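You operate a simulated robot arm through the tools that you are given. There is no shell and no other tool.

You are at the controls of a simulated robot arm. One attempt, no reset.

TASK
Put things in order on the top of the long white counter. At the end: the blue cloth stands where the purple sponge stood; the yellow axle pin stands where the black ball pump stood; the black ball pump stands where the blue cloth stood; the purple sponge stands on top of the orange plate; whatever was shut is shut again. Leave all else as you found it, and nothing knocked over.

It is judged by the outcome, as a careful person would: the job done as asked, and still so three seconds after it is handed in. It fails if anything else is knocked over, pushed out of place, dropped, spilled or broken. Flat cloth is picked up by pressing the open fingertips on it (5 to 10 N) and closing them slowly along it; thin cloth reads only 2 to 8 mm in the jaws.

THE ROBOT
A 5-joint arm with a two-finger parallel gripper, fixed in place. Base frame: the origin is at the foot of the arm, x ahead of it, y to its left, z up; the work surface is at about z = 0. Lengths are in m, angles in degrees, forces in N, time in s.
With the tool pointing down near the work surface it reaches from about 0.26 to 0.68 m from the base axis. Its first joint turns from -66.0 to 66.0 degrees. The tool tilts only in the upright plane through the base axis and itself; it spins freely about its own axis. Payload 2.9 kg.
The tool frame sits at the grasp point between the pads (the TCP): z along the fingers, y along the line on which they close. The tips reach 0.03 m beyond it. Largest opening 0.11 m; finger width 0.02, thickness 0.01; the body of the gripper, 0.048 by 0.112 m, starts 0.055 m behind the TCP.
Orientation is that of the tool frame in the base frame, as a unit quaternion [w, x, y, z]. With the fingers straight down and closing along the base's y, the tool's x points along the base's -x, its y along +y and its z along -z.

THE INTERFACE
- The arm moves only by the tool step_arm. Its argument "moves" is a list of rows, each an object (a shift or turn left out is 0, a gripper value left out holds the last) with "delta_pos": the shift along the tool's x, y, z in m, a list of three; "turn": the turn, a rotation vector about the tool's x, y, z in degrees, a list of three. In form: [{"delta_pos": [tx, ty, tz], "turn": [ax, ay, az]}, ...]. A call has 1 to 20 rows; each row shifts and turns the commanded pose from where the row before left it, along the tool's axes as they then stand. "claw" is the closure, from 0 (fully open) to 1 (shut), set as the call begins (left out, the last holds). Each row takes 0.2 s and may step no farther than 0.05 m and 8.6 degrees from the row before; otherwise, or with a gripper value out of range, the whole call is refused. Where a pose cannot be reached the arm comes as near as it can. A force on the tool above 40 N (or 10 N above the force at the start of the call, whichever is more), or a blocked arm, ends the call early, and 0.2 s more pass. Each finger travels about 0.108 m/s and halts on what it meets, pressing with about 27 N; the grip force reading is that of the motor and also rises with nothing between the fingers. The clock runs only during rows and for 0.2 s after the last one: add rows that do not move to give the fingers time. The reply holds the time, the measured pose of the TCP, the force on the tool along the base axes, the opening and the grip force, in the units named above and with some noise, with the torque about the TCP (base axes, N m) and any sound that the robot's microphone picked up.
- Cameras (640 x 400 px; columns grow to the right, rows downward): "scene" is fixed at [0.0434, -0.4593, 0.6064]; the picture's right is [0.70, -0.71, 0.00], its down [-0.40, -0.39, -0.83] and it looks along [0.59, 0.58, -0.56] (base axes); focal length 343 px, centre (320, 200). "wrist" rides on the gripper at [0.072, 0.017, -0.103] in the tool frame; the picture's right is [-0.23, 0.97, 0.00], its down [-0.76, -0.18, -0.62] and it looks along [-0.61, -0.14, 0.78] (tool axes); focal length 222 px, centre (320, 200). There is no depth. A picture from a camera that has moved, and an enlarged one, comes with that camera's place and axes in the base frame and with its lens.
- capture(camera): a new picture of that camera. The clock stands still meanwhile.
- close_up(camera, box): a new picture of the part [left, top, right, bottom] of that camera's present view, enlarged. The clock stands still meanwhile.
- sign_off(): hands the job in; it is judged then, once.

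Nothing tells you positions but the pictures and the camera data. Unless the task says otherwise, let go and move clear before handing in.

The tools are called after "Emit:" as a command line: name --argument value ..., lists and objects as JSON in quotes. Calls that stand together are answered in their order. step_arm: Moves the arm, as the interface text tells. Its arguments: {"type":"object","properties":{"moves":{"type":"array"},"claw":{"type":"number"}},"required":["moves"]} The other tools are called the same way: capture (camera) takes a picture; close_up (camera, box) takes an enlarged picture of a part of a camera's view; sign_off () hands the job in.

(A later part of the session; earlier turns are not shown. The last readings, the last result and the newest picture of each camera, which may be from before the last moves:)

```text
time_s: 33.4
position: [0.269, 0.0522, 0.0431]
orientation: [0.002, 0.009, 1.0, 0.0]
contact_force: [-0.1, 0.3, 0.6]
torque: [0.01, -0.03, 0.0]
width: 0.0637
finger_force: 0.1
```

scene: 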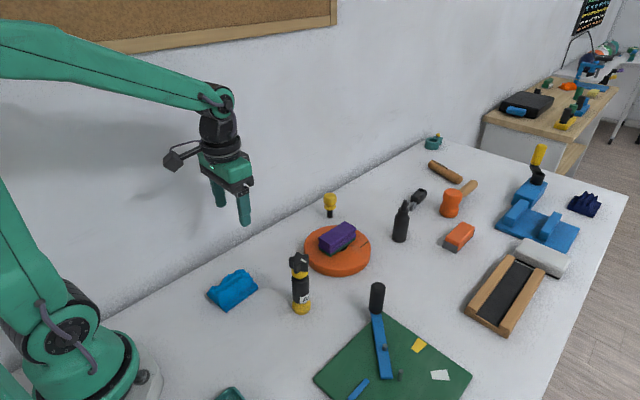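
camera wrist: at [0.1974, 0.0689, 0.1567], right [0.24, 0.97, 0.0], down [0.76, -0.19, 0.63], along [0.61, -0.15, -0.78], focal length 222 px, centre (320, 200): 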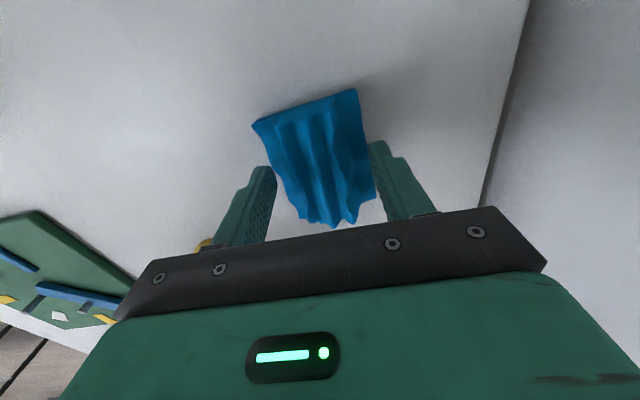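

Emit:
step_arm --moves '[{"delta_pos": [0, 0, 0.003]}, {"delta_pos": [0, 0, 0.002]}, {"delta_pos": [0, 0, 0.002]}, {"delta_pos": [0, 0, 0]}]'

Emit:
close_up --camera "scene" --box '[190, 250, 280, 325]'

```text
time_s: 33.9
position: [0.2692, 0.0516, 0.0403]
orientation: [0.003, 0.009, 1.0, 0.001]
contact_force: [-5.3, 0.2, 13.9]
torque: [-0.17, 0.19, -0.07]
width: 0.0637
finger_force: 0.0
stopped in row 2: the force on the tool passed its limit at 51 N (the readings are from after the stop); the commanded pose is now the measured one
```

```text
5.33 times, centred on (235, 288) of scene
camera zoom: at [0.0434, -0.4593, 0.6064], right [0.7, -0.71, 0.0], down [-0.4, -0.39, -0.83], along [0.59, 0.58, -0.56], focal length 1829 px, centre (773, -267)
```

zoom: 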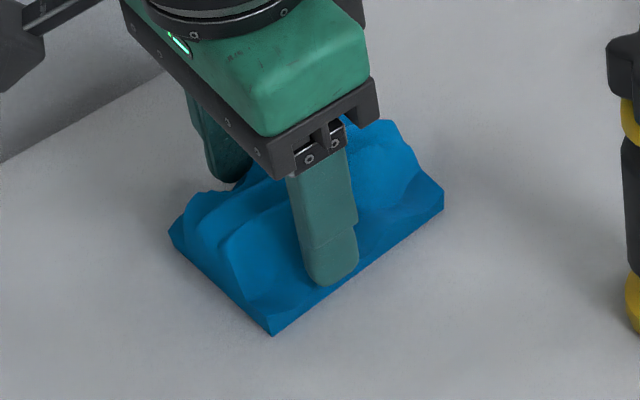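

The fingertips rest on the cloth's flaps, which are firm, at tip height of about 1 cm. I'll ease the pressure slightly and close slowly on the ridges.

Emit:
step_arm --moves '[{"delta_pos": [0, 0, -0.0015]}, {"delta_pos": [0, 0, 0]}]'

Emit:
step_arm --moves '[{"delta_pos": [0, 0, 0]}, {"delta_pos": [0, 0, 0]}]' --claw 0.5

Emit:
step_arm --moves '[{"delta_pos": [0, 0, 0]}, {"delta_pos": [0, 0, 0]}]' --claw 0.58

```text
time_s: 34.5
position: [0.2698, 0.0505, 0.0427]
orientation: [0.003, 0.009, 1.0, 0.001]
contact_force: [0.2, -0.8, -0.9]
torque: [0.01, 0.03, 0.02]
width: 0.0638
finger_force: 0.0
```

```text
time_s: 35.1
position: [0.2698, 0.051, 0.0414]
orientation: [0.003, 0.01, 1.0, 0.0]
contact_force: [0.0, 0.1, -0.2]
torque: [0.02, -0.01, 0.02]
width: 0.055
finger_force: 0.1
```

```text
time_s: 35.7
position: [0.2702, 0.0513, 0.0422]
orientation: [0.003, 0.009, 1.0, 0.001]
contact_force: [-0.2, 0.3, -0.2]
torque: [0.02, 0.03, -0.02]
width: 0.0463
finger_force: 0.0
```

Emit:
step_arm --moves '[{"delta_pos": [0, 0, 0]}, {"delta_pos": [0, 0, 0]}]' --claw 0.66

Emit:
step_arm --moves '[{"delta_pos": [0, 0, 0]}, {"delta_pos": [0, 0, 0]}]' --claw 0.74

Emit:
close_up --camera "scene" --box '[190, 250, 280, 325]'

Emit:
capture --camera "wrist"

```text
time_s: 36.3
position: [0.2707, 0.0516, 0.0423]
orientation: [0.003, 0.009, 1.0, 0.0]
contact_force: [0.2, 0.3, -1.0]
torque: [0.0, -0.01, -0.04]
width: 0.0373
finger_force: 0.1
```

```text
time_s: 36.9
position: [0.2699, 0.0512, 0.0419]
orientation: [0.002, 0.008, 1.0, 0.0]
contact_force: [0.0, -0.1, -0.5]
torque: [-0.03, -0.02, 0.0]
width: 0.0355
finger_force: 27.0
```

```text
5.33 times, centred on (235, 288) of scene
camera zoom: at [0.0434, -0.4593, 0.6064], right [0.7, -0.71, 0.0], down [-0.4, -0.39, -0.83], along [0.59, 0.58, -0.56], focal length 1829 px, centre (773, -267)
```

zoom: 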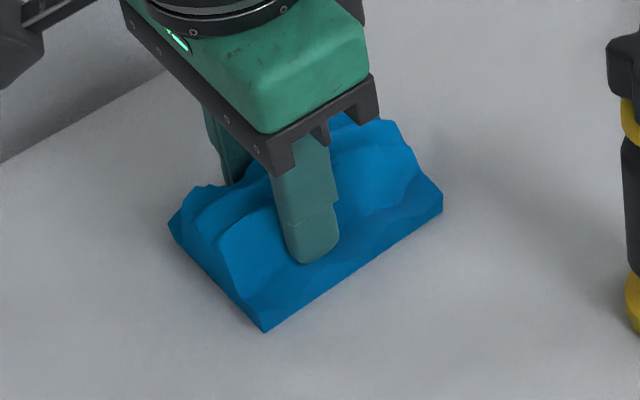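

```text
taken
camera wrist: at [0.1978, 0.0695, 0.1458], right [0.24, 0.97, 0.0], down [0.75, -0.19, 0.63], along [0.61, -0.15, -0.78], focal length 222 px, centre (320, 200)
```

wrist: 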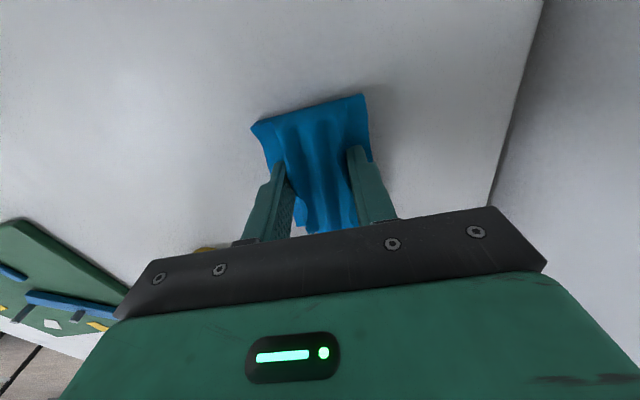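

Firm hold at 35.5 mm on the ridges. Slow test lift.

Emit:
step_arm --moves '[{"delta_pos": [0, 0, 0]}, {"delta_pos": [0, 0, -0.01]}, {"delta_pos": [0, 0, -0.015]}, {"delta_pos": [0, 0, -0.02]}, {"delta_pos": [0, 0, 0]}]' --claw 1.0

Emit:
close_up --camera "scene" --box '[170, 200, 290, 325]'

Emit:
capture --camera "wrist"

```text
time_s: 38.1
position: [0.267, 0.0513, 0.0859]
orientation: [0.004, 0.008, 1.0, 0.0]
contact_force: [-0.5, -0.1, -0.9]
torque: [-0.01, 0.0, -0.01]
width: 0.0357
finger_force: 27.3
```

```text
3.20 times, centred on (230, 262) of scene
camera zoom: at [0.0434, -0.4593, 0.6064], right [0.7, -0.71, 0.0], down [-0.4, -0.39, -0.83], along [0.59, 0.58, -0.56], focal length 1098 px, centre (608, 0)
```

zoom: 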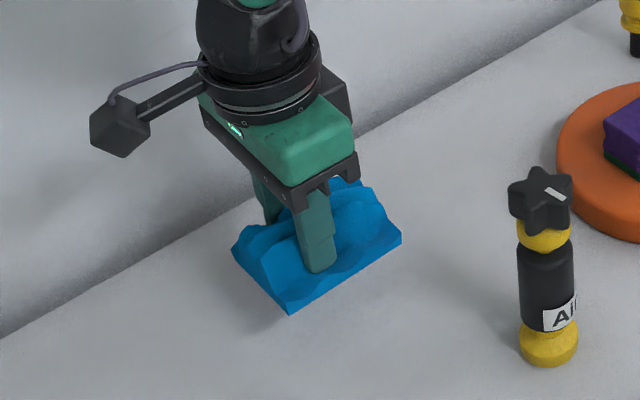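

```text
taken
camera wrist: at [0.1965, 0.0695, 0.1907], right [0.24, 0.97, 0.0], down [0.75, -0.19, 0.63], along [0.61, -0.15, -0.78], focal length 222 px, centre (320, 200)
```

wrist: 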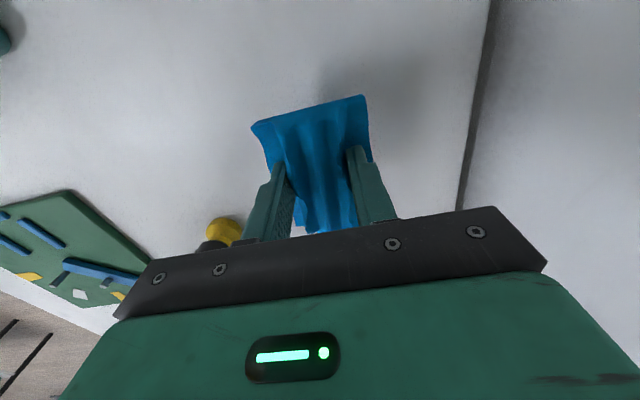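

The cloth is held level. I'm carrying it high over everything to the old sponge spot.

Emit:
step_arm --moves '[{"delta_pos": [0, 0, -0.036]}, {"delta_pos": [-0.005, 0, -0.036]}, {"delta_pos": [-0.01, 0, -0.036]}, {"delta_pos": [-0.01, 0, -0.036]}, {"delta_pos": [-0.03, -0.0278, 0]}, {"delta_pos": [-0.03, -0.0278, 0]}, {"delta_pos": [-0.03, -0.0278, 0]}, {"delta_pos": [-0.03, -0.0278, 0]}, {"delta_pos": [-0.03, -0.0278, 0]}, {"delta_pos": [-0.03, -0.0278, 0]}, {"delta_pos": [-0.03, -0.0278, 0]}, {"delta_pos": [-0.03, -0.0278, 0]}, {"delta_pos": [-0.018, -0.0278, 0]}, {"delta_pos": [0, 0, 0]}]'

Emit:
capture --camera "wrist"

Emit:
capture --camera "scene"

```text
time_s: 41.1
position: [0.5469, -0.2041, 0.2322]
orientation: [0.003, 0.01, 1.0, -0.001]
contact_force: [-0.1, 0.4, -0.3]
torque: [0.03, 0.02, -0.03]
width: 0.0356
finger_force: 27.2
```

```text
taken
camera wrist: at [0.4756, -0.1857, 0.3356], right [0.24, 0.97, 0.0], down [0.76, -0.19, 0.63], along [0.61, -0.15, -0.78], focal length 222 px, centre (320, 200)
```

wrist: 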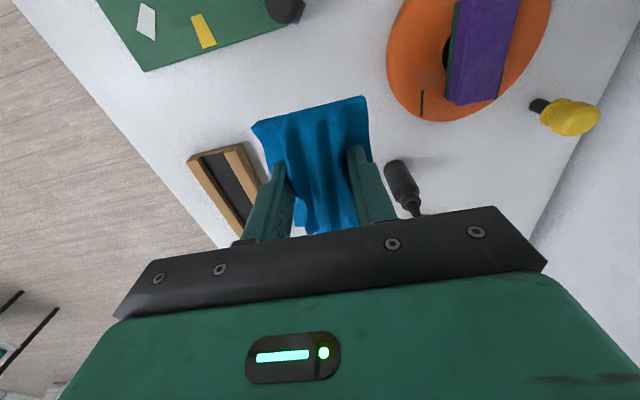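

```text
taken
```

scene: 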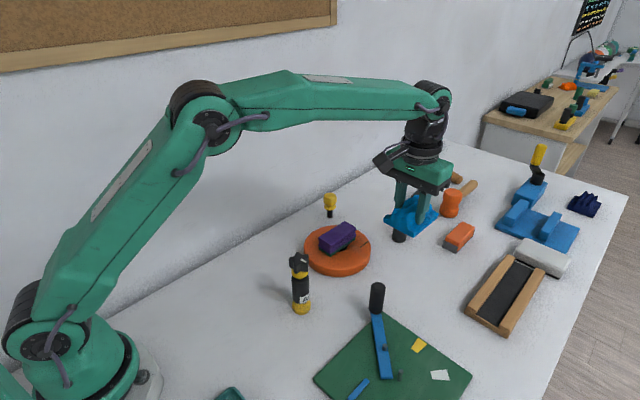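

Emit:
step_arm --moves '[{"delta_pos": [-0.018, -0.006, 0.034]}, {"delta_pos": [-0.018, -0.006, 0.034]}, {"delta_pos": [-0.018, -0.006, 0.034]}, {"delta_pos": [-0.012, -0.004, 0.03]}, {"delta_pos": [-0.0115, -0.004, 0.03]}, {"delta_pos": [0, 0, 0]}]'

Emit:
capture --camera "wrist"

Emit:
close_up --camera "scene" --box '[360, 180, 520, 300]'

```text
time_s: 42.5
position: [0.6255, -0.2316, 0.0702]
orientation: [0.003, 0.009, 1.0, -0.001]
contact_force: [-0.9, -0.2, -0.6]
torque: [-0.01, 0.02, 0.03]
width: 0.0355
finger_force: 26.6
```

```text
taken
camera wrist: at [0.5531, -0.2128, 0.1736], right [0.24, 0.97, 0.0], down [0.76, -0.19, 0.63], along [0.61, -0.15, -0.78], focal length 222 px, centre (320, 200)
```

wrist: 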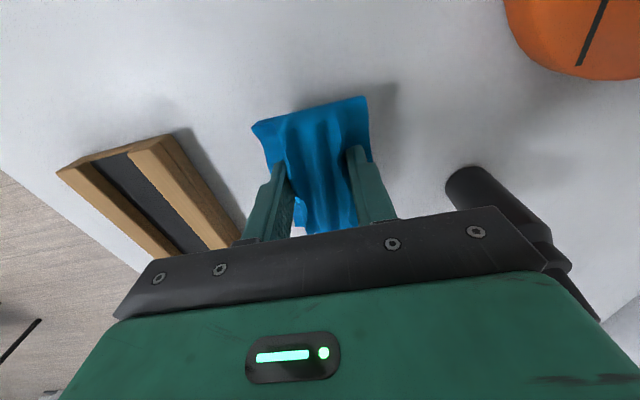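

```text
3.33 times, centred on (440, 240) of scene
camera zoom: at [0.0435, -0.4593, 0.6064], right [0.7, -0.71, 0.0], down [-0.4, -0.39, -0.83], along [0.59, 0.58, -0.56], focal length 1143 px, centre (-80, 67)
```

zoom: 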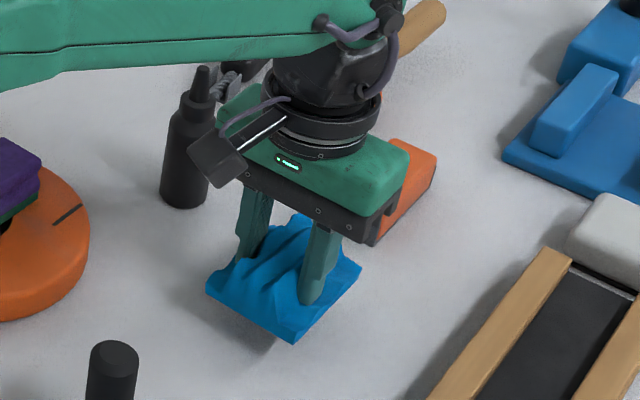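

Emit:
step_arm --moves '[{"delta_pos": [0, 0, 0.014]}, {"delta_pos": [0, 0, 0.008]}, {"delta_pos": [0, 0, 0.002]}, {"delta_pos": [0, 0, 0]}]'

Emit:
step_arm --moves '[{"delta_pos": [0, 0, 0.0015]}, {"delta_pos": [0, 0, 0.0015]}, {"delta_pos": [0, 0, 0]}]'

Emit:
close_up --camera "scene" --box '[360, 180, 520, 300]'

```text
time_s: 43.5
position: [0.626, -0.2317, 0.0463]
orientation: [0.003, 0.009, 1.0, -0.001]
contact_force: [-0.5, -0.2, -0.8]
torque: [-0.03, 0.03, 0.0]
width: 0.0354
finger_force: 27.2
```

```text
time_s: 44.3
position: [0.6263, -0.2312, 0.0434]
orientation: [0.003, 0.008, 1.0, -0.001]
contact_force: [-0.6, 1.1, -0.6]
torque: [0.01, 0.01, 0.01]
width: 0.0355
finger_force: 26.5
```

```text
3.33 times, centred on (440, 240) of scene
camera zoom: at [0.0435, -0.4593, 0.6064], right [0.7, -0.71, 0.0], down [-0.4, -0.39, -0.83], along [0.59, 0.58, -0.56], focal length 1143 px, centre (-80, 67)
```

zoom: 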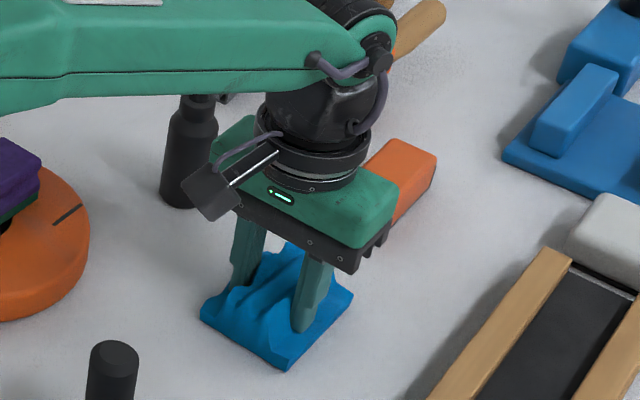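

Emit:
step_arm --moves '[{"delta_pos": [0.004, 0, 0]}, {"delta_pos": [0, 0, 0.001]}, {"delta_pos": [0, 0, 0.001]}, {"delta_pos": [0, 0, 0]}]'

```text
time_s: 45.3
position: [0.6209, -0.2317, 0.0432]
orientation: [0.004, 0.009, 1.0, -0.001]
contact_force: [-1.1, -0.4, 0.7]
torque: [0.05, -0.05, 0.03]
width: 0.0353
finger_force: 27.0
```

Emit:
step_arm --moves '[{"delta_pos": [0, 0, 0.001]}, {"delta_pos": [0, 0, 0.001]}, {"delta_pos": [0, 0, 0]}]'

```text
time_s: 46.1
position: [0.6219, -0.2312, 0.0422]
orientation: [0.003, 0.009, 1.0, -0.001]
contact_force: [-9.6, 3.0, 21.2]
torque: [0.2, 0.31, 0.09]
width: 0.0355
finger_force: 27.3
```

Contact with the counter. I'll relieve the pressure, open gently, and rise straight up.

Emit:
step_arm --moves '[{"delta_pos": [0, 0, -0.001]}, {"delta_pos": [0, 0, 0]}]'

Emit:
step_arm --moves '[{"delta_pos": [0, 0, 0]}, {"delta_pos": [0, 0, 0]}, {"delta_pos": [0, 0, -0.01]}, {"delta_pos": [0.002, 0, -0.03]}, {"delta_pos": [0.01, 0, -0.03]}, {"delta_pos": [0.03, 0, -0.03]}, {"delta_pos": [0.03, 0.01, -0.03]}, {"delta_pos": [0.03, 0.01, -0.03]}, {"delta_pos": [0, 0, 0]}]' --claw 0.55

Emit:
capture --camera "wrist"

Emit:
capture --camera "scene"

Emit:
close_up --camera "scene" --box '[360, 180, 520, 300]'

```text
time_s: 46.7
position: [0.6224, -0.2305, 0.0423]
orientation: [0.004, 0.008, 1.0, -0.002]
contact_force: [-2.8, -0.3, 20.2]
torque: [0.11, 0.25, -0.02]
width: 0.0354
finger_force: 26.7
```

```text
time_s: 48.7
position: [0.5164, -0.2087, 0.1994]
orientation: [0.002, 0.01, 1.0, -0.001]
contact_force: [0.1, 0.1, -0.7]
torque: [-0.01, -0.01, 0.01]
width: 0.0498
finger_force: 0.0
```

```text
taken
camera wrist: at [0.4456, -0.1907, 0.3038], right [0.24, 0.97, 0.0], down [0.76, -0.19, 0.63], along [0.61, -0.15, -0.78], focal length 222 px, centre (320, 200)
```

wrist: 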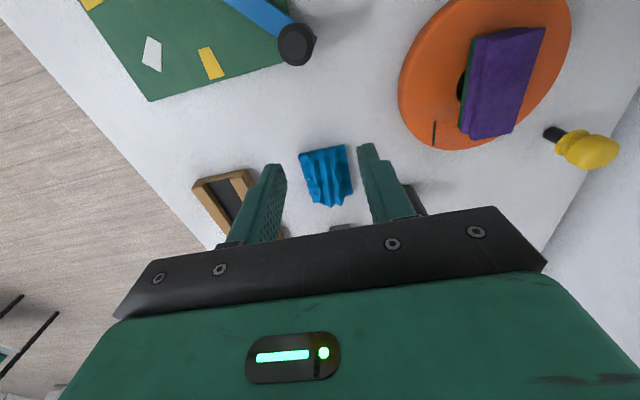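

```text
taken
```

scene: 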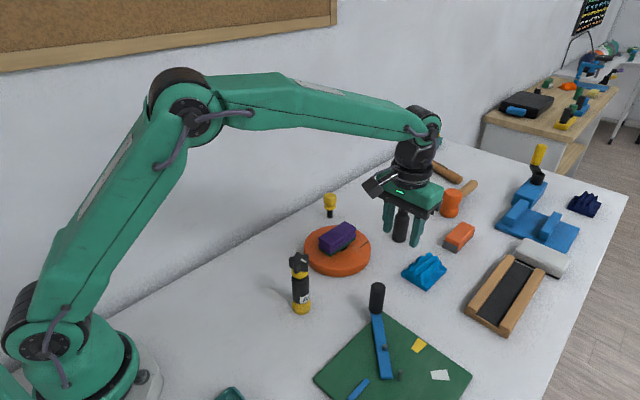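

```text
3.33 times, centred on (440, 240) of scene
camera zoom: at [0.0434, -0.4593, 0.6064], right [0.7, -0.71, 0.0], down [-0.4, -0.39, -0.83], along [0.59, 0.58, -0.56], focal length 1143 px, centre (-80, 67)
```

zoom: 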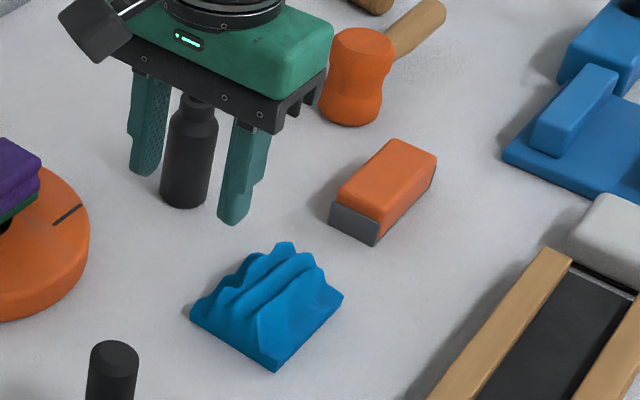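

The cloth rests at about (0.638,-0.226), on the old sponge spot. Next is the pump: I'll move above it and check its exact centre and how its star knob is turned.

Emit:
step_arm --moves '[{"delta_pos": [0.0313, 0.0232, -0.012]}, {"delta_pos": [0.0313, 0.0232, -0.012]}, {"delta_pos": [0.0313, 0.0232, -0.012]}, {"delta_pos": [0.0313, 0.0232, -0.012]}, {"delta_pos": [0.0313, 0.0232, -0.012]}, {"delta_pos": [0, 0, 0]}]' --claw 0.2

Emit:
capture --camera "wrist"

Emit:
close_up --camera "wrist" --box '[260, 30, 400, 170]'

Emit:
close_up --camera "scene" --box '[250, 160, 370, 320]'

```text
time_s: 50.1
position: [0.3652, -0.0891, 0.2592]
orientation: [0.003, 0.009, 1.0, -0.001]
contact_force: [-0.2, -0.5, 0.4]
torque: [0.05, 0.02, 0.01]
width: 0.0879
finger_force: 0.0
```

```text
taken
camera wrist: at [0.2928, -0.0714, 0.363], right [0.24, 0.97, 0.0], down [0.76, -0.19, 0.63], along [0.61, -0.15, -0.78], focal length 222 px, centre (320, 200)
```

wrist: 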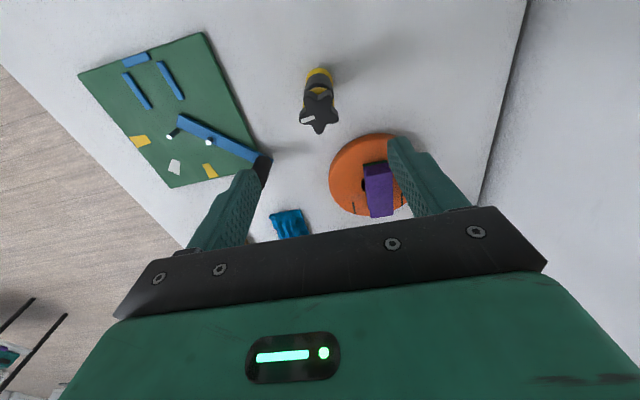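

```text
2.86 times, centred on (330, 100) of wrist
camera zoom: at [0.2928, -0.0714, 0.363], right [0.24, 0.97, 0.0], down [0.76, -0.19, 0.63], along [0.61, -0.15, -0.78], focal length 635 px, centre (291, 486)
```

zoom: 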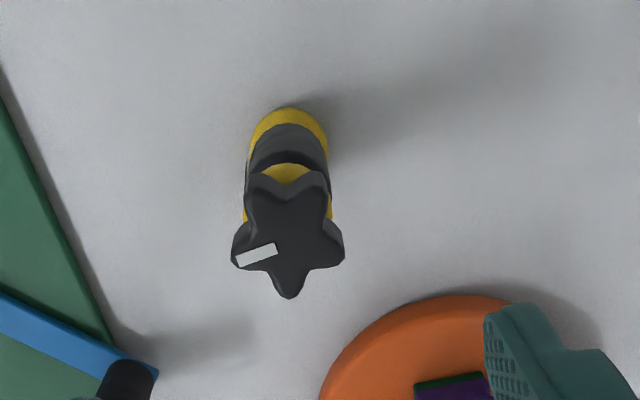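

```text
2.50 times, centred on (310, 240) of scene
camera zoom: at [0.0434, -0.4593, 0.6064], right [0.7, -0.71, 0.0], down [-0.4, -0.39, -0.83], along [0.59, 0.58, -0.56], focal length 858 px, centre (345, 100)
```

zoom: 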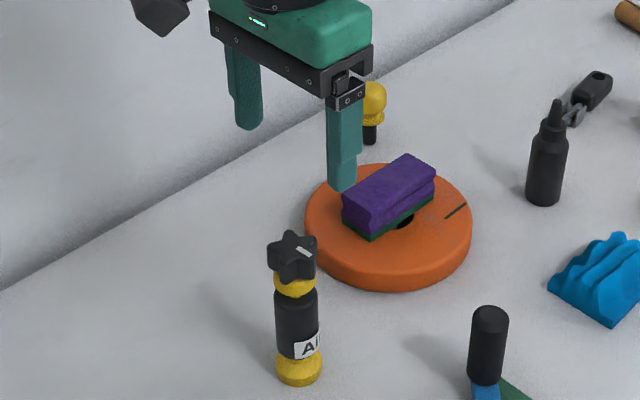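

The star knob points symmetrically to ±y, so closing along y is right. The pump axis is about (0.359,-0.090). I descend in stages, checking the clearances.

Emit:
step_arm --moves '[{"delta_pos": [0.006, 0, 0.03]}, {"delta_pos": [0, 0, 0.03]}, {"delta_pos": [0, 0, 0.01]}, {"delta_pos": [0, 0, 0]}]'

Emit:
capture --camera "wrist"

Emit:
close_up --camera "scene" --box '[250, 200, 370, 320]'

```text
time_s: 51.1
position: [0.3586, -0.0895, 0.1892]
orientation: [0.003, 0.009, 1.0, -0.001]
contact_force: [0.0, -0.3, -0.4]
torque: [0.03, 0.02, 0.01]
width: 0.0878
finger_force: 0.1
```

```text
taken
camera wrist: at [0.2868, -0.0713, 0.2922], right [0.24, 0.97, 0.0], down [0.76, -0.19, 0.63], along [0.61, -0.15, -0.78], focal length 222 px, centre (320, 200)
```

wrist: 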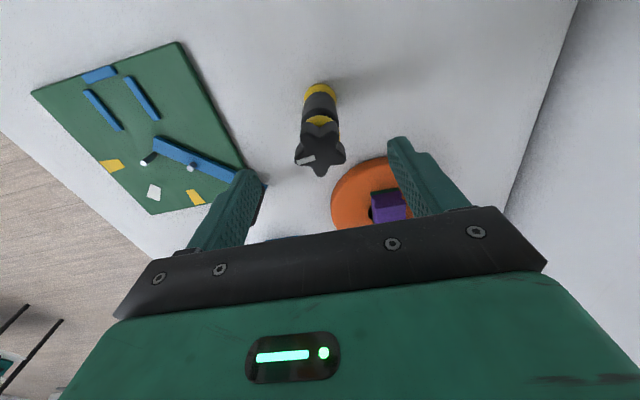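

```text
3.33 times, centred on (310, 260) of scene
camera zoom: at [0.0434, -0.4593, 0.6064], right [0.7, -0.71, 0.0], down [-0.4, -0.39, -0.83], along [0.59, 0.58, -0.56], focal length 1143 px, centre (353, 0)
```

zoom: 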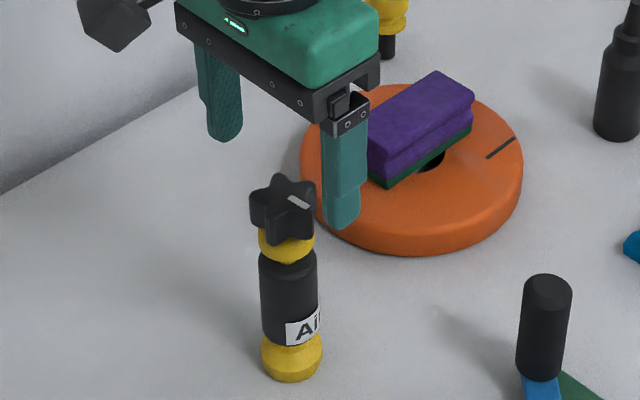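

Well aligned. Descending around the pump to z≈0.10, which leaves the palm just above the knob.

Emit:
step_arm --moves '[{"delta_pos": [0, 0, 0.03]}, {"delta_pos": [0, 0, 0.03]}, {"delta_pos": [0, 0, 0.015]}, {"delta_pos": [0, 0, 0.01]}, {"delta_pos": [0, 0, 0]}]'

Emit:
capture --camera "wrist"

Emit:
close_up --camera "scene" --box '[250, 200, 370, 320]'

```text
time_s: 52.3
position: [0.3587, -0.0906, 0.1036]
orientation: [0.003, 0.009, 1.0, 0.0]
contact_force: [-0.6, 0.2, 0.6]
torque: [0.0, -0.04, 0.01]
width: 0.088
finger_force: 0.1
```

```text
taken
camera wrist: at [0.2867, -0.0722, 0.2076], right [0.24, 0.97, 0.0], down [0.76, -0.19, 0.63], along [0.61, -0.15, -0.78], focal length 222 px, centre (320, 200)
```

wrist: 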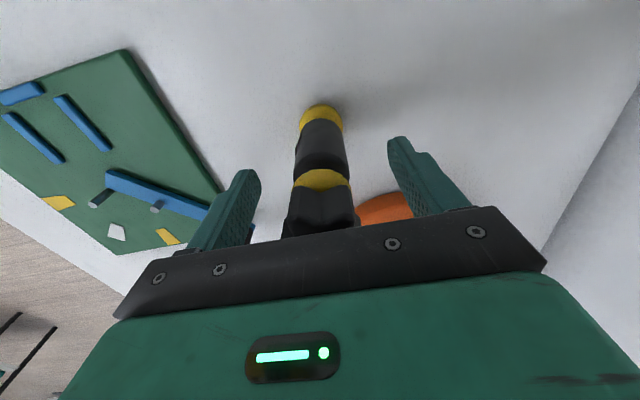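

```text
3.33 times, centred on (310, 260) of scene
camera zoom: at [0.0434, -0.4593, 0.6064], right [0.7, -0.71, 0.0], down [-0.4, -0.39, -0.83], along [0.59, 0.58, -0.56], focal length 1143 px, centre (353, 0)
```

zoom: 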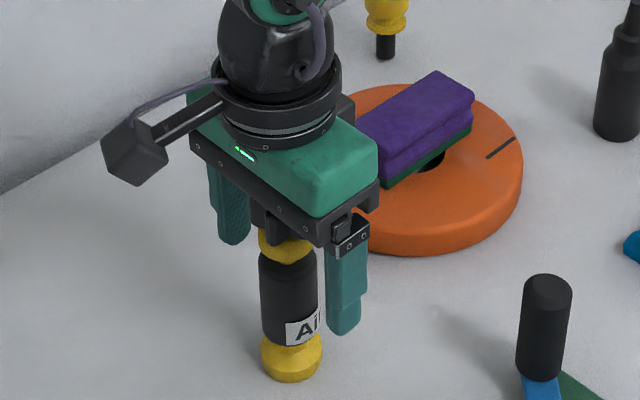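

The palm clears the knob and the fingers straddle the pump evenly. Closing in stages.

Emit:
step_arm --moves '[{"delta_pos": [0, 0, 0]}, {"delta_pos": [0, 0, 0]}]' --claw 0.55

Emit:
step_arm --moves '[{"delta_pos": [0, 0, 0]}, {"delta_pos": [0, 0, 0]}, {"delta_pos": [0, 0, 0]}]' --claw 1.0

Emit:
capture --camera "wrist"

Emit:
close_up --camera "scene" --box '[250, 200, 370, 320]'

```text
time_s: 52.9
position: [0.3574, -0.0907, 0.105]
orientation: [0.003, 0.009, 1.0, -0.001]
contact_force: [-0.6, -0.3, -0.7]
torque: [-0.07, -0.01, 0.0]
width: 0.0496
finger_force: 0.1
```

```text
time_s: 53.7
position: [0.3585, -0.0902, 0.1045]
orientation: [0.002, 0.008, 1.0, -0.001]
contact_force: [0.7, 2.0, 2.4]
torque: [0.17, 0.01, 0.01]
width: 0.0368
finger_force: 27.2
```

```text
taken
camera wrist: at [0.2868, -0.0721, 0.2078], right [0.24, 0.97, 0.0], down [0.76, -0.19, 0.63], along [0.61, -0.15, -0.78], focal length 222 px, centre (320, 200)
```

wrist: 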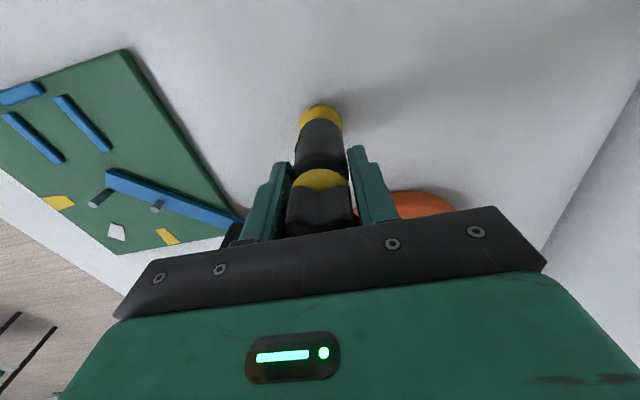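

```text
3.33 times, centred on (310, 260) of scene
camera zoom: at [0.0434, -0.4593, 0.6064], right [0.7, -0.71, 0.0], down [-0.4, -0.39, -0.83], along [0.59, 0.58, -0.56], focal length 1143 px, centre (353, 0)
```

zoom: 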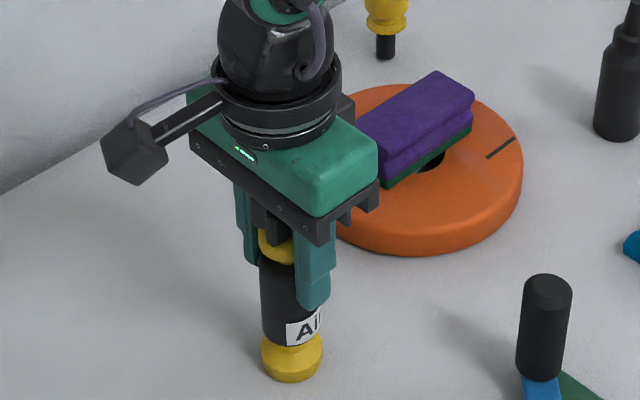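

Gripped at 36.8 mm with the pump still upright. The pump's place is (0.3585,-0.090). Lifting gently.

Emit:
step_arm --moves '[{"delta_pos": [0, 0, -0.01]}, {"delta_pos": [0, 0, -0.02]}, {"delta_pos": [0, 0, -0.02]}, {"delta_pos": [0, 0, 0]}]'

Emit:
close_up --camera "scene" --box '[250, 180, 370, 320]'

```text
time_s: 54.7
position: [0.3584, -0.0907, 0.1548]
orientation: [0.002, 0.009, 1.0, 0.0]
contact_force: [1.4, -0.2, -3.4]
torque: [0.01, 0.01, 0.03]
width: 0.0368
finger_force: 26.9
```

```text
2.86 times, centred on (310, 250) of scene
camera zoom: at [0.0435, -0.4593, 0.6064], right [0.7, -0.71, 0.0], down [-0.4, -0.39, -0.83], along [0.59, 0.58, -0.56], focal length 980 px, centre (349, 57)
```

zoom: 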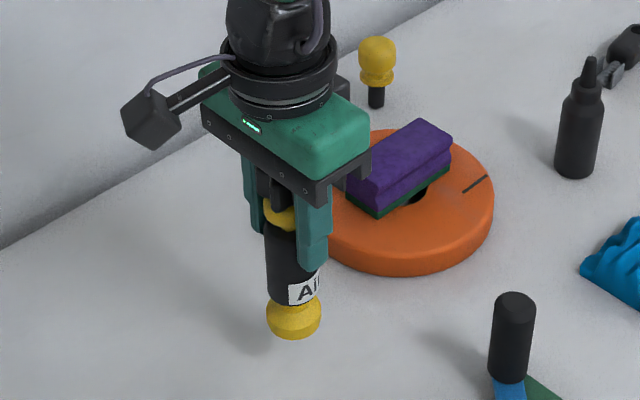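

Lifted cleanly. Carrying it to the old cloth spot (0.282,0.049).

Emit:
step_arm --moves '[{"delta_pos": [0.0109, 0.02, 0]}, {"delta_pos": [0.0109, 0.02, 0]}, {"delta_pos": [0.0109, 0.02, 0]}, {"delta_pos": [0.0109, 0.02, 0]}, {"delta_pos": [0.0109, 0.02, 0]}, {"delta_pos": [0.0109, 0.02, 0]}, {"delta_pos": [0.0109, 0.02, 0]}, {"delta_pos": [0, 0, 0.02]}, {"delta_pos": [0, 0, 0.015]}, {"delta_pos": [0, 0, 0.008]}, {"delta_pos": [0, 0, 0]}]'

Emit:
close_up --camera "scene" --box '[150, 180, 300, 330]'

```text
time_s: 57.1
position: [0.2852, 0.0513, 0.1101]
orientation: [0.003, 0.009, 1.0, 0.001]
contact_force: [0.7, 0.0, -2.5]
torque: [0.04, -0.03, 0.01]
width: 0.0371
finger_force: 27.1
```

```text
2.67 times, centred on (225, 255) of scene
camera zoom: at [0.0435, -0.4593, 0.6064], right [0.7, -0.71, 0.0], down [-0.4, -0.39, -0.83], along [0.59, 0.58, -0.56], focal length 915 px, centre (573, 53)
```

zoom: 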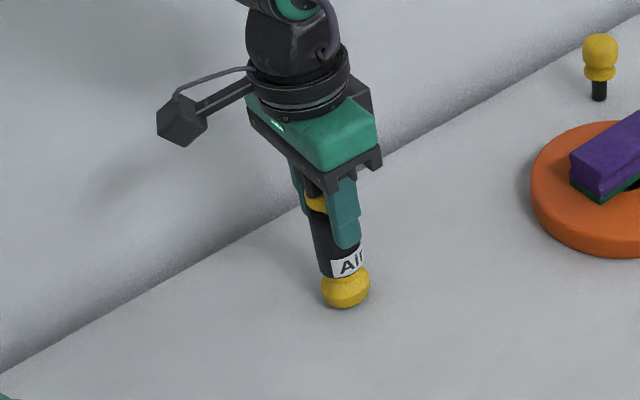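

Emit:
step_arm --moves '[{"delta_pos": [0.003, -0.001, 0.002]}, {"delta_pos": [0, 0, 0.0015]}, {"delta_pos": [0, 0, 0.001]}, {"delta_pos": [0, 0, 0]}]'

Emit:
step_arm --moves '[{"delta_pos": [0, 0, 0.001]}, {"delta_pos": [0, 0, 0]}]'

```text
time_s: 58.1
position: [0.2813, 0.0491, 0.1063]
orientation: [0.003, 0.008, 1.0, 0.001]
contact_force: [-0.8, -0.5, -3.1]
torque: [0.0, 0.01, 0.01]
width: 0.037
finger_force: 26.6
```

```text
time_s: 58.7
position: [0.2823, 0.0499, 0.1056]
orientation: [0.002, 0.009, 1.0, 0.001]
contact_force: [0.3, 1.0, -3.0]
torque: [0.03, -0.02, -0.01]
width: 0.037
finger_force: 26.7
```

Emit:
step_arm --moves '[{"delta_pos": [0, 0, 0.0008]}, {"delta_pos": [0, 0, 0]}]'

Emit:
step_arm --moves '[{"delta_pos": [0, 0, 0.0008]}, {"delta_pos": [0, 0, 0]}]'

```text
time_s: 59.3
position: [0.2823, 0.0507, 0.1045]
orientation: [0.002, 0.009, 1.0, 0.001]
contact_force: [-0.6, 0.8, -2.6]
torque: [-0.05, 0.01, 0.0]
width: 0.0368
finger_force: 26.8
```

```text
time_s: 59.9
position: [0.2827, 0.0491, 0.1053]
orientation: [0.003, 0.009, 1.0, 0.002]
contact_force: [-2.8, -0.8, 9.2]
torque: [-0.22, 0.32, -0.05]
width: 0.037
finger_force: 26.7
```

The base has touched down. Opening the fingers evenly, then rising straight up.

Emit:
step_arm --moves '[{"delta_pos": [0, 0, 0]}, {"delta_pos": [0, 0, 0]}]' --claw 0.6

Emit:
step_arm --moves '[{"delta_pos": [0, 0, 0]}, {"delta_pos": [0, 0, 0]}]' --claw 0.3

Emit:
close_up --camera "scene" --box '[150, 180, 300, 330]'

Emit:
capture --camera "wrist"

```text
time_s: 60.5
position: [0.2815, 0.0498, 0.1039]
orientation: [0.002, 0.009, 1.0, 0.001]
contact_force: [0.2, -0.4, 0.0]
torque: [-0.02, -0.04, 0.0]
width: 0.0441
finger_force: 0.1
```

```text
time_s: 61.1
position: [0.2818, 0.0503, 0.1041]
orientation: [0.002, 0.009, 1.0, 0.0]
contact_force: [-1.0, 0.2, 0.1]
torque: [-0.01, 0.0, 0.02]
width: 0.0769
finger_force: 0.0
```

```text
2.67 times, centred on (225, 255) of scene
camera zoom: at [0.0434, -0.4593, 0.6064], right [0.7, -0.71, 0.0], down [-0.4, -0.39, -0.83], along [0.59, 0.58, -0.56], focal length 915 px, centre (573, 53)
```

zoom: 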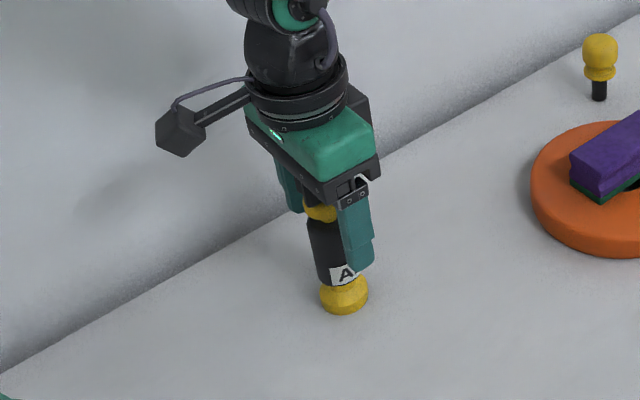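

```text
taken
camera wrist: at [0.21, 0.0683, 0.2075], right [0.24, 0.97, 0.0], down [0.75, -0.19, 0.63], along [0.61, -0.15, -0.78], focal length 222 px, centre (320, 200)
```

wrist: 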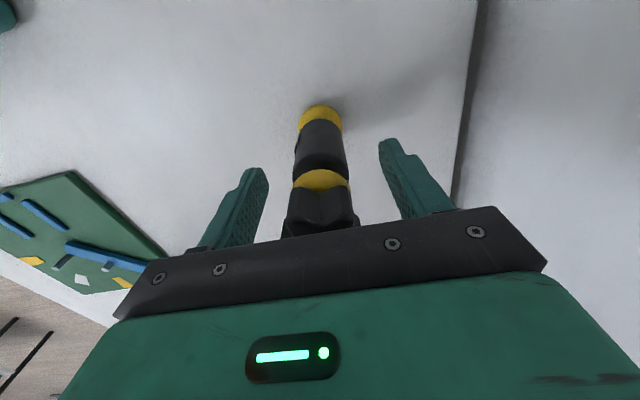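

The pump stands free. Rising straight up and moving toward the yellow pin.

Emit:
step_arm --moves '[{"delta_pos": [0, 0, -0.02]}, {"delta_pos": [0, 0, -0.04]}, {"delta_pos": [0, 0, -0.045]}, {"delta_pos": [0, 0, -0.045]}, {"delta_pos": [-0.0373, 0.003, 0]}, {"delta_pos": [-0.0373, 0.003, 0]}, {"delta_pos": [-0.0373, 0.003, 0]}, {"delta_pos": [-0.0373, 0.003, 0.01]}, {"delta_pos": [-0.0373, 0.003, 0.01]}, {"delta_pos": [-0.0373, 0.004, 0.01]}, {"delta_pos": [-0.0373, 0.004, 0.015]}, {"delta_pos": [-0.0373, 0.004, 0.015]}, {"delta_pos": [0, 0, 0]}]'

Emit:
capture --camera "wrist"

Emit:
capture --camera "scene"

```text
time_s: 63.9
position: [0.58, 0.0712, 0.1957]
orientation: [0.002, 0.01, 1.0, 0.001]
contact_force: [-0.6, -0.8, 0.3]
torque: [0.0, -0.01, 0.01]
width: 0.077
finger_force: 0.1
```

```text
taken
camera wrist: at [0.5081, 0.0893, 0.2987], right [0.24, 0.97, 0.0], down [0.75, -0.19, 0.63], along [0.61, -0.15, -0.78], focal length 222 px, centre (320, 200)
```

wrist: 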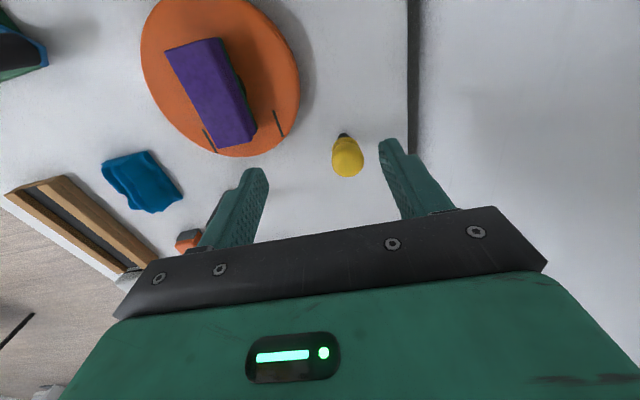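

```text
taken
```

scene: 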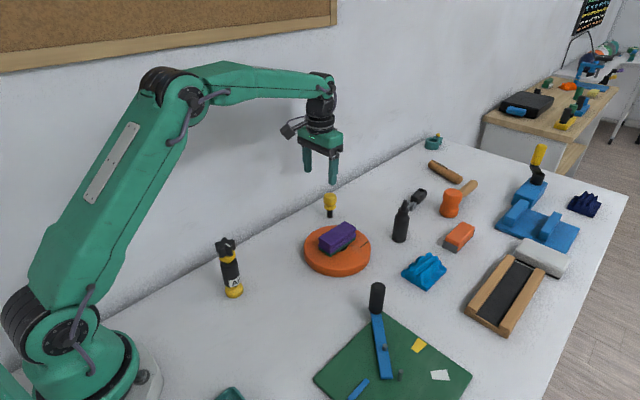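

The pump stands upright in its new place. The pin is at about (0.639,0.089). I'll move closer over it.

Emit:
step_arm --moves '[{"delta_pos": [-0.025, 0.008, 0.028]}, {"delta_pos": [-0.025, 0.008, 0.028]}, {"delta_pos": [0, 0, 0]}]'

Emit:
capture --camera "wrist"

Emit:
close_up --camera "wrist" --box '[270, 90, 390, 210]'

Emit:
close_up --camera "scene" --box '[290, 140, 390, 240]'

```text
time_s: 64.7
position: [0.6317, 0.0865, 0.1387]
orientation: [0.003, 0.008, 1.0, 0.0]
contact_force: [-0.4, 0.2, 0.3]
torque: [0.0, 0.03, -0.03]
width: 0.077
finger_force: 0.1
```

```text
taken
camera wrist: at [0.5594, 0.1043, 0.2431], right [0.24, 0.97, 0.0], down [0.75, -0.19, 0.63], along [0.61, -0.15, -0.78], focal length 222 px, centre (320, 200)
```

wrist: 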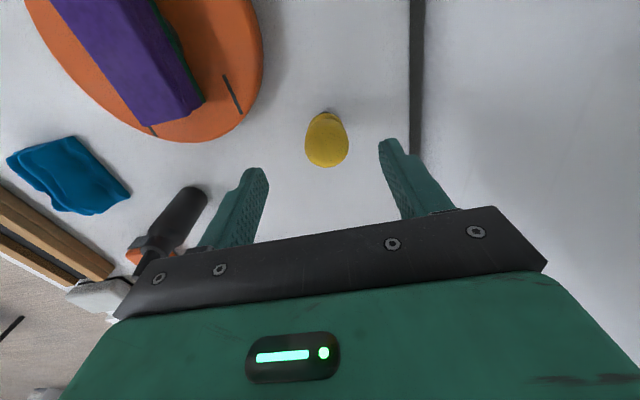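

```text
3.33 times, centred on (330, 150) of wrist
camera zoom: at [0.5594, 0.1043, 0.2431], right [0.24, 0.97, 0.0], down [0.75, -0.19, 0.63], along [0.61, -0.15, -0.78], focal length 740 px, centre (287, 367)
```

zoom: 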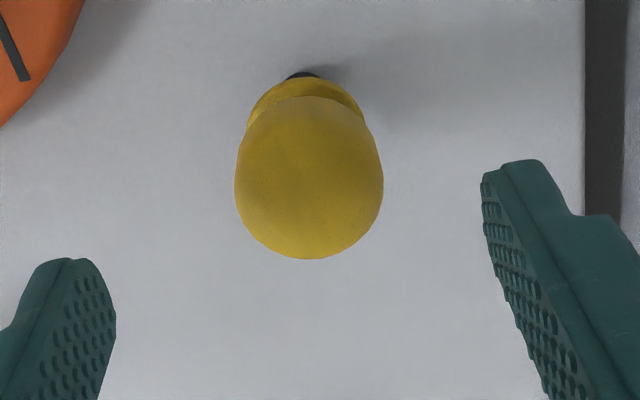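

```text
4.00 times, centred on (340, 190) of scene
camera zoom: at [0.0435, -0.4593, 0.6064], right [0.7, -0.71, 0.0], down [-0.4, -0.39, -0.83], along [0.59, 0.58, -0.56], focal length 1372 px, centre (240, 240)
```

zoom: 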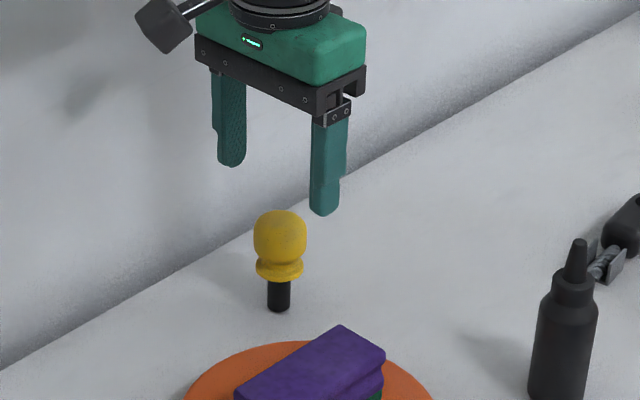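

Emit:
step_arm --moves '[{"delta_pos": [-0.009, 0.002, 0.02]}, {"delta_pos": [0, 0, 0.025]}, {"delta_pos": [0, 0, 0.02]}, {"delta_pos": [0, 0, 0.012]}, {"delta_pos": [0, 0, 0]}]'

Emit:
capture --camera "wrist"

Emit:
close_up --camera "scene" --box '[290, 140, 390, 240]'

```text
time_s: 65.9
position: [0.6403, 0.0885, 0.0636]
orientation: [0.003, 0.008, 1.0, 0.0]
contact_force: [1.1, -0.9, 0.1]
torque: [-0.01, -0.01, 0.02]
width: 0.077
finger_force: 0.1
```

```text
taken
camera wrist: at [0.5687, 0.1064, 0.1668], right [0.24, 0.97, 0.0], down [0.75, -0.19, 0.63], along [0.61, -0.15, -0.78], focal length 222 px, centre (320, 200)
```

wrist: 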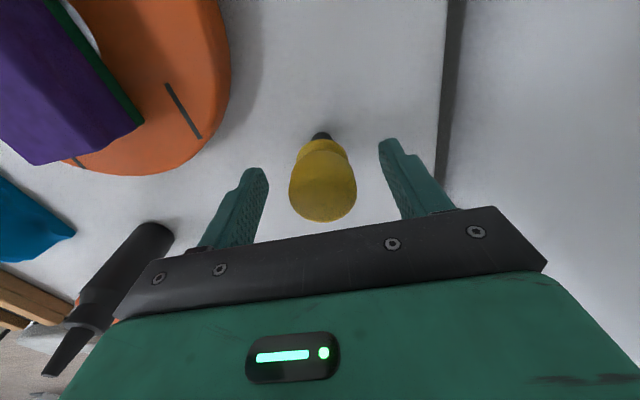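

```text
4.00 times, centred on (340, 190) of scene
camera zoom: at [0.0434, -0.4593, 0.6064], right [0.7, -0.71, 0.0], down [-0.4, -0.39, -0.83], along [0.59, 0.58, -0.56], focal length 1372 px, centre (240, 240)
```

zoom: 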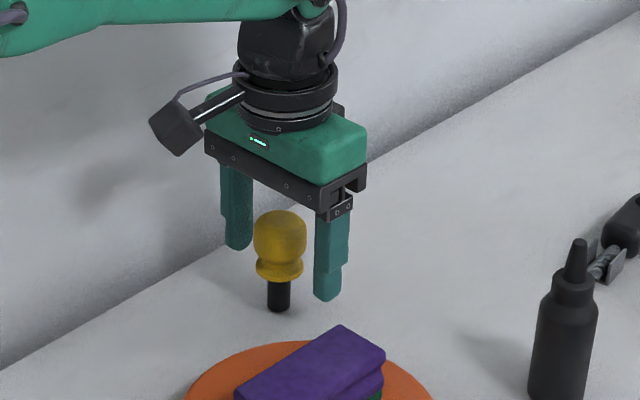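

Aligned to within a few millimetres. I'll nudge 3 mm outward, then close in stages so the slender pin isn't knocked.

Emit:
step_arm --moves '[{"delta_pos": [-0.003, 0.001, 0]}, {"delta_pos": [0, 0, 0]}]' --claw 0.55

Emit:
capture --camera "wrist"

```text
time_s: 66.5
position: [0.6436, 0.0896, 0.0634]
orientation: [0.002, 0.009, 1.0, 0.0]
contact_force: [0.8, 0.5, -0.7]
torque: [-0.02, 0.01, 0.01]
width: 0.0495
finger_force: 0.0
```

```text
taken
camera wrist: at [0.5718, 0.1075, 0.1671], right [0.24, 0.97, 0.0], down [0.75, -0.19, 0.63], along [0.61, -0.15, -0.78], focal length 222 px, centre (320, 200)
```

wrist: 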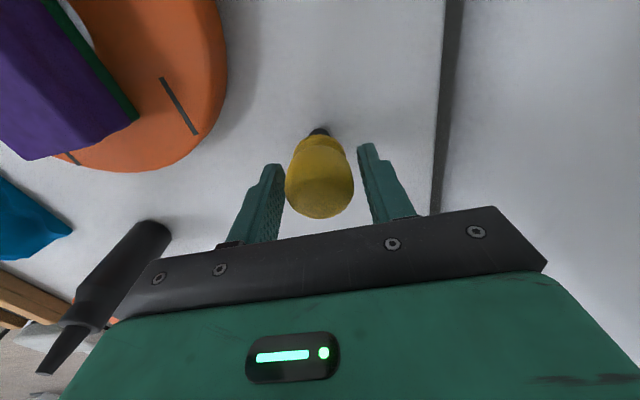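

The pin is about 3 mm closer to the -y finger, so I centre on it before closing.

Emit:
step_arm --moves '[{"delta_pos": [0, -0.003, 0]}, {"delta_pos": [0, 0, 0]}]'

Emit:
close_up --camera "wrist" --box '[250, 100, 400, 240]'

```text
time_s: 67.1
position: [0.6441, 0.0871, 0.0634]
orientation: [0.002, 0.009, 1.0, 0.001]
contact_force: [-0.1, 0.8, -0.5]
torque: [0.0, -0.03, -0.03]
width: 0.0497
finger_force: 0.1
```

```text
2.86 times, centred on (325, 170) of wrist
camera zoom: at [0.572, 0.1043, 0.1671], right [0.24, 0.97, 0.0], down [0.75, -0.19, 0.63], along [0.61, -0.15, -0.78], focal length 635 px, centre (306, 286)
```

zoom: 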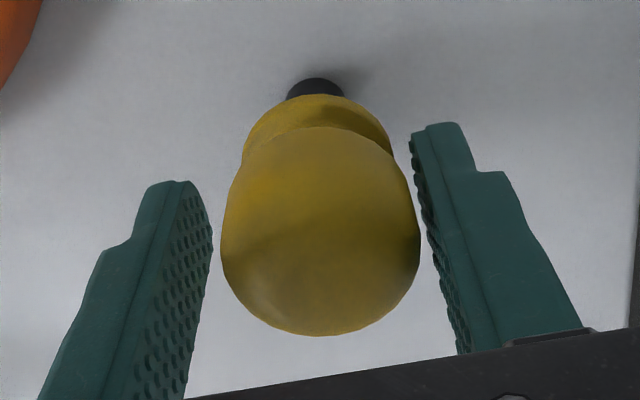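

Centred. Closing on the head.

Emit:
step_arm --moves '[{"delta_pos": [0, 0, 0]}, {"delta_pos": [0, 0, 0]}]' --claw 0.63

Emit:
step_arm --moves '[{"delta_pos": [0, 0, 0]}, {"delta_pos": [0, 0, 0]}, {"delta_pos": [0, 0, 0]}]' --claw 0.9

Emit:
close_up --camera "wrist" --box '[250, 100, 400, 240]'

Emit:
close_up --camera "scene" --box '[290, 140, 390, 240]'

```text
time_s: 67.7
position: [0.644, 0.0861, 0.065]
orientation: [0.003, 0.009, 1.0, 0.001]
contact_force: [0.0, 0.6, 0.7]
torque: [0.04, 0.06, -0.02]
width: 0.041
finger_force: 0.0
```

```text
time_s: 68.5
position: [0.6436, 0.0866, 0.0628]
orientation: [0.004, 0.009, 1.0, 0.001]
contact_force: [-0.3, 0.1, 0.9]
torque: [0.04, 0.02, -0.04]
width: 0.0365
finger_force: 27.2
```

```text
2.86 times, centred on (325, 170) of wrist
camera zoom: at [0.572, 0.1044, 0.1672], right [0.24, 0.97, 0.0], down [0.75, -0.19, 0.63], along [0.61, -0.15, -0.78], focal length 635 px, centre (306, 286)
```

zoom: 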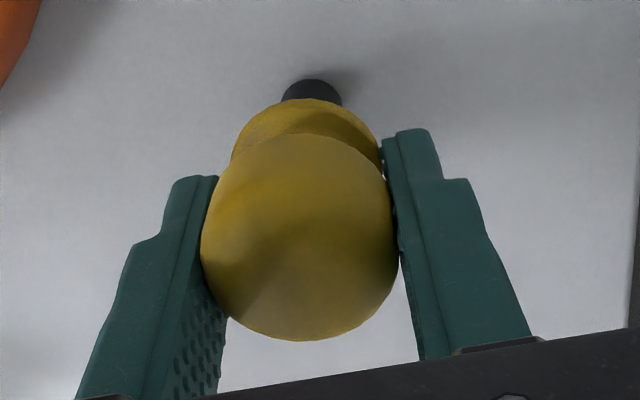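

```text
4.00 times, centred on (340, 190) of scene
camera zoom: at [0.0434, -0.4593, 0.6064], right [0.7, -0.71, 0.0], down [-0.4, -0.39, -0.83], along [0.59, 0.58, -0.56], focal length 1372 px, centre (240, 240)
```

zoom: 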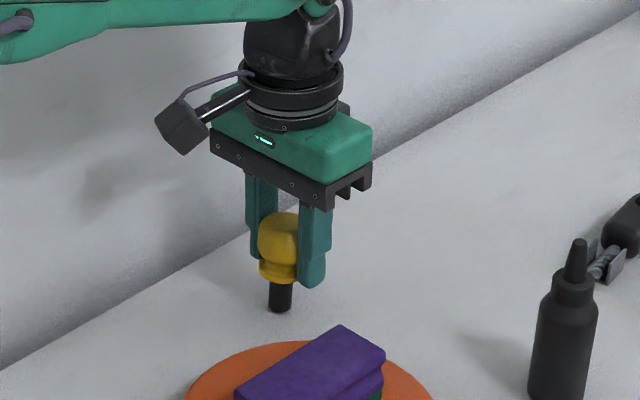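

The pin is held upright at 36.5 mm. Lifting and carrying it to the pump's old spot (0.3585,-0.090).

Emit:
step_arm --moves '[{"delta_pos": [0, 0, -0.01]}, {"delta_pos": [0.003, 0, -0.02]}, {"delta_pos": [0.015, 0, -0.03]}, {"delta_pos": [0.015, 0, -0.03]}, {"delta_pos": [0.02, 0, -0.03]}, {"delta_pos": [0.02, 0, -0.02]}, {"delta_pos": [0, 0, 0]}]'

Emit:
close_up --camera "scene" --box '[230, 100, 390, 300]'

```text
time_s: 70.1
position: [0.5697, 0.0876, 0.2024]
orientation: [0.003, 0.008, 1.0, 0.001]
contact_force: [0.5, -0.4, -0.8]
torque: [-0.03, -0.03, -0.03]
width: 0.0364
finger_force: 27.4
```

```text
2.00 times, centred on (310, 200) of scene
camera zoom: at [0.0434, -0.4593, 0.6064], right [0.7, -0.71, 0.0], down [-0.4, -0.39, -0.83], along [0.59, 0.58, -0.56], focal length 686 px, centre (340, 200)
```

zoom: 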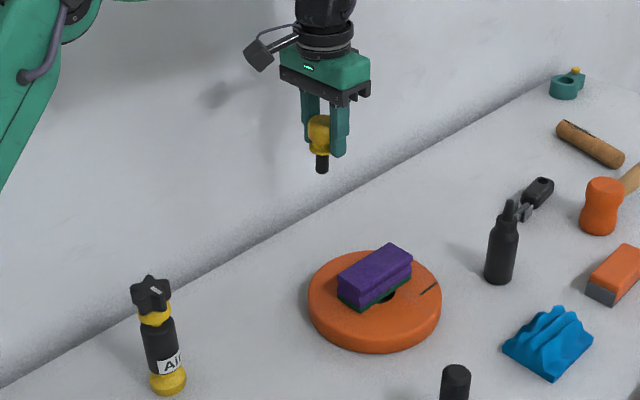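

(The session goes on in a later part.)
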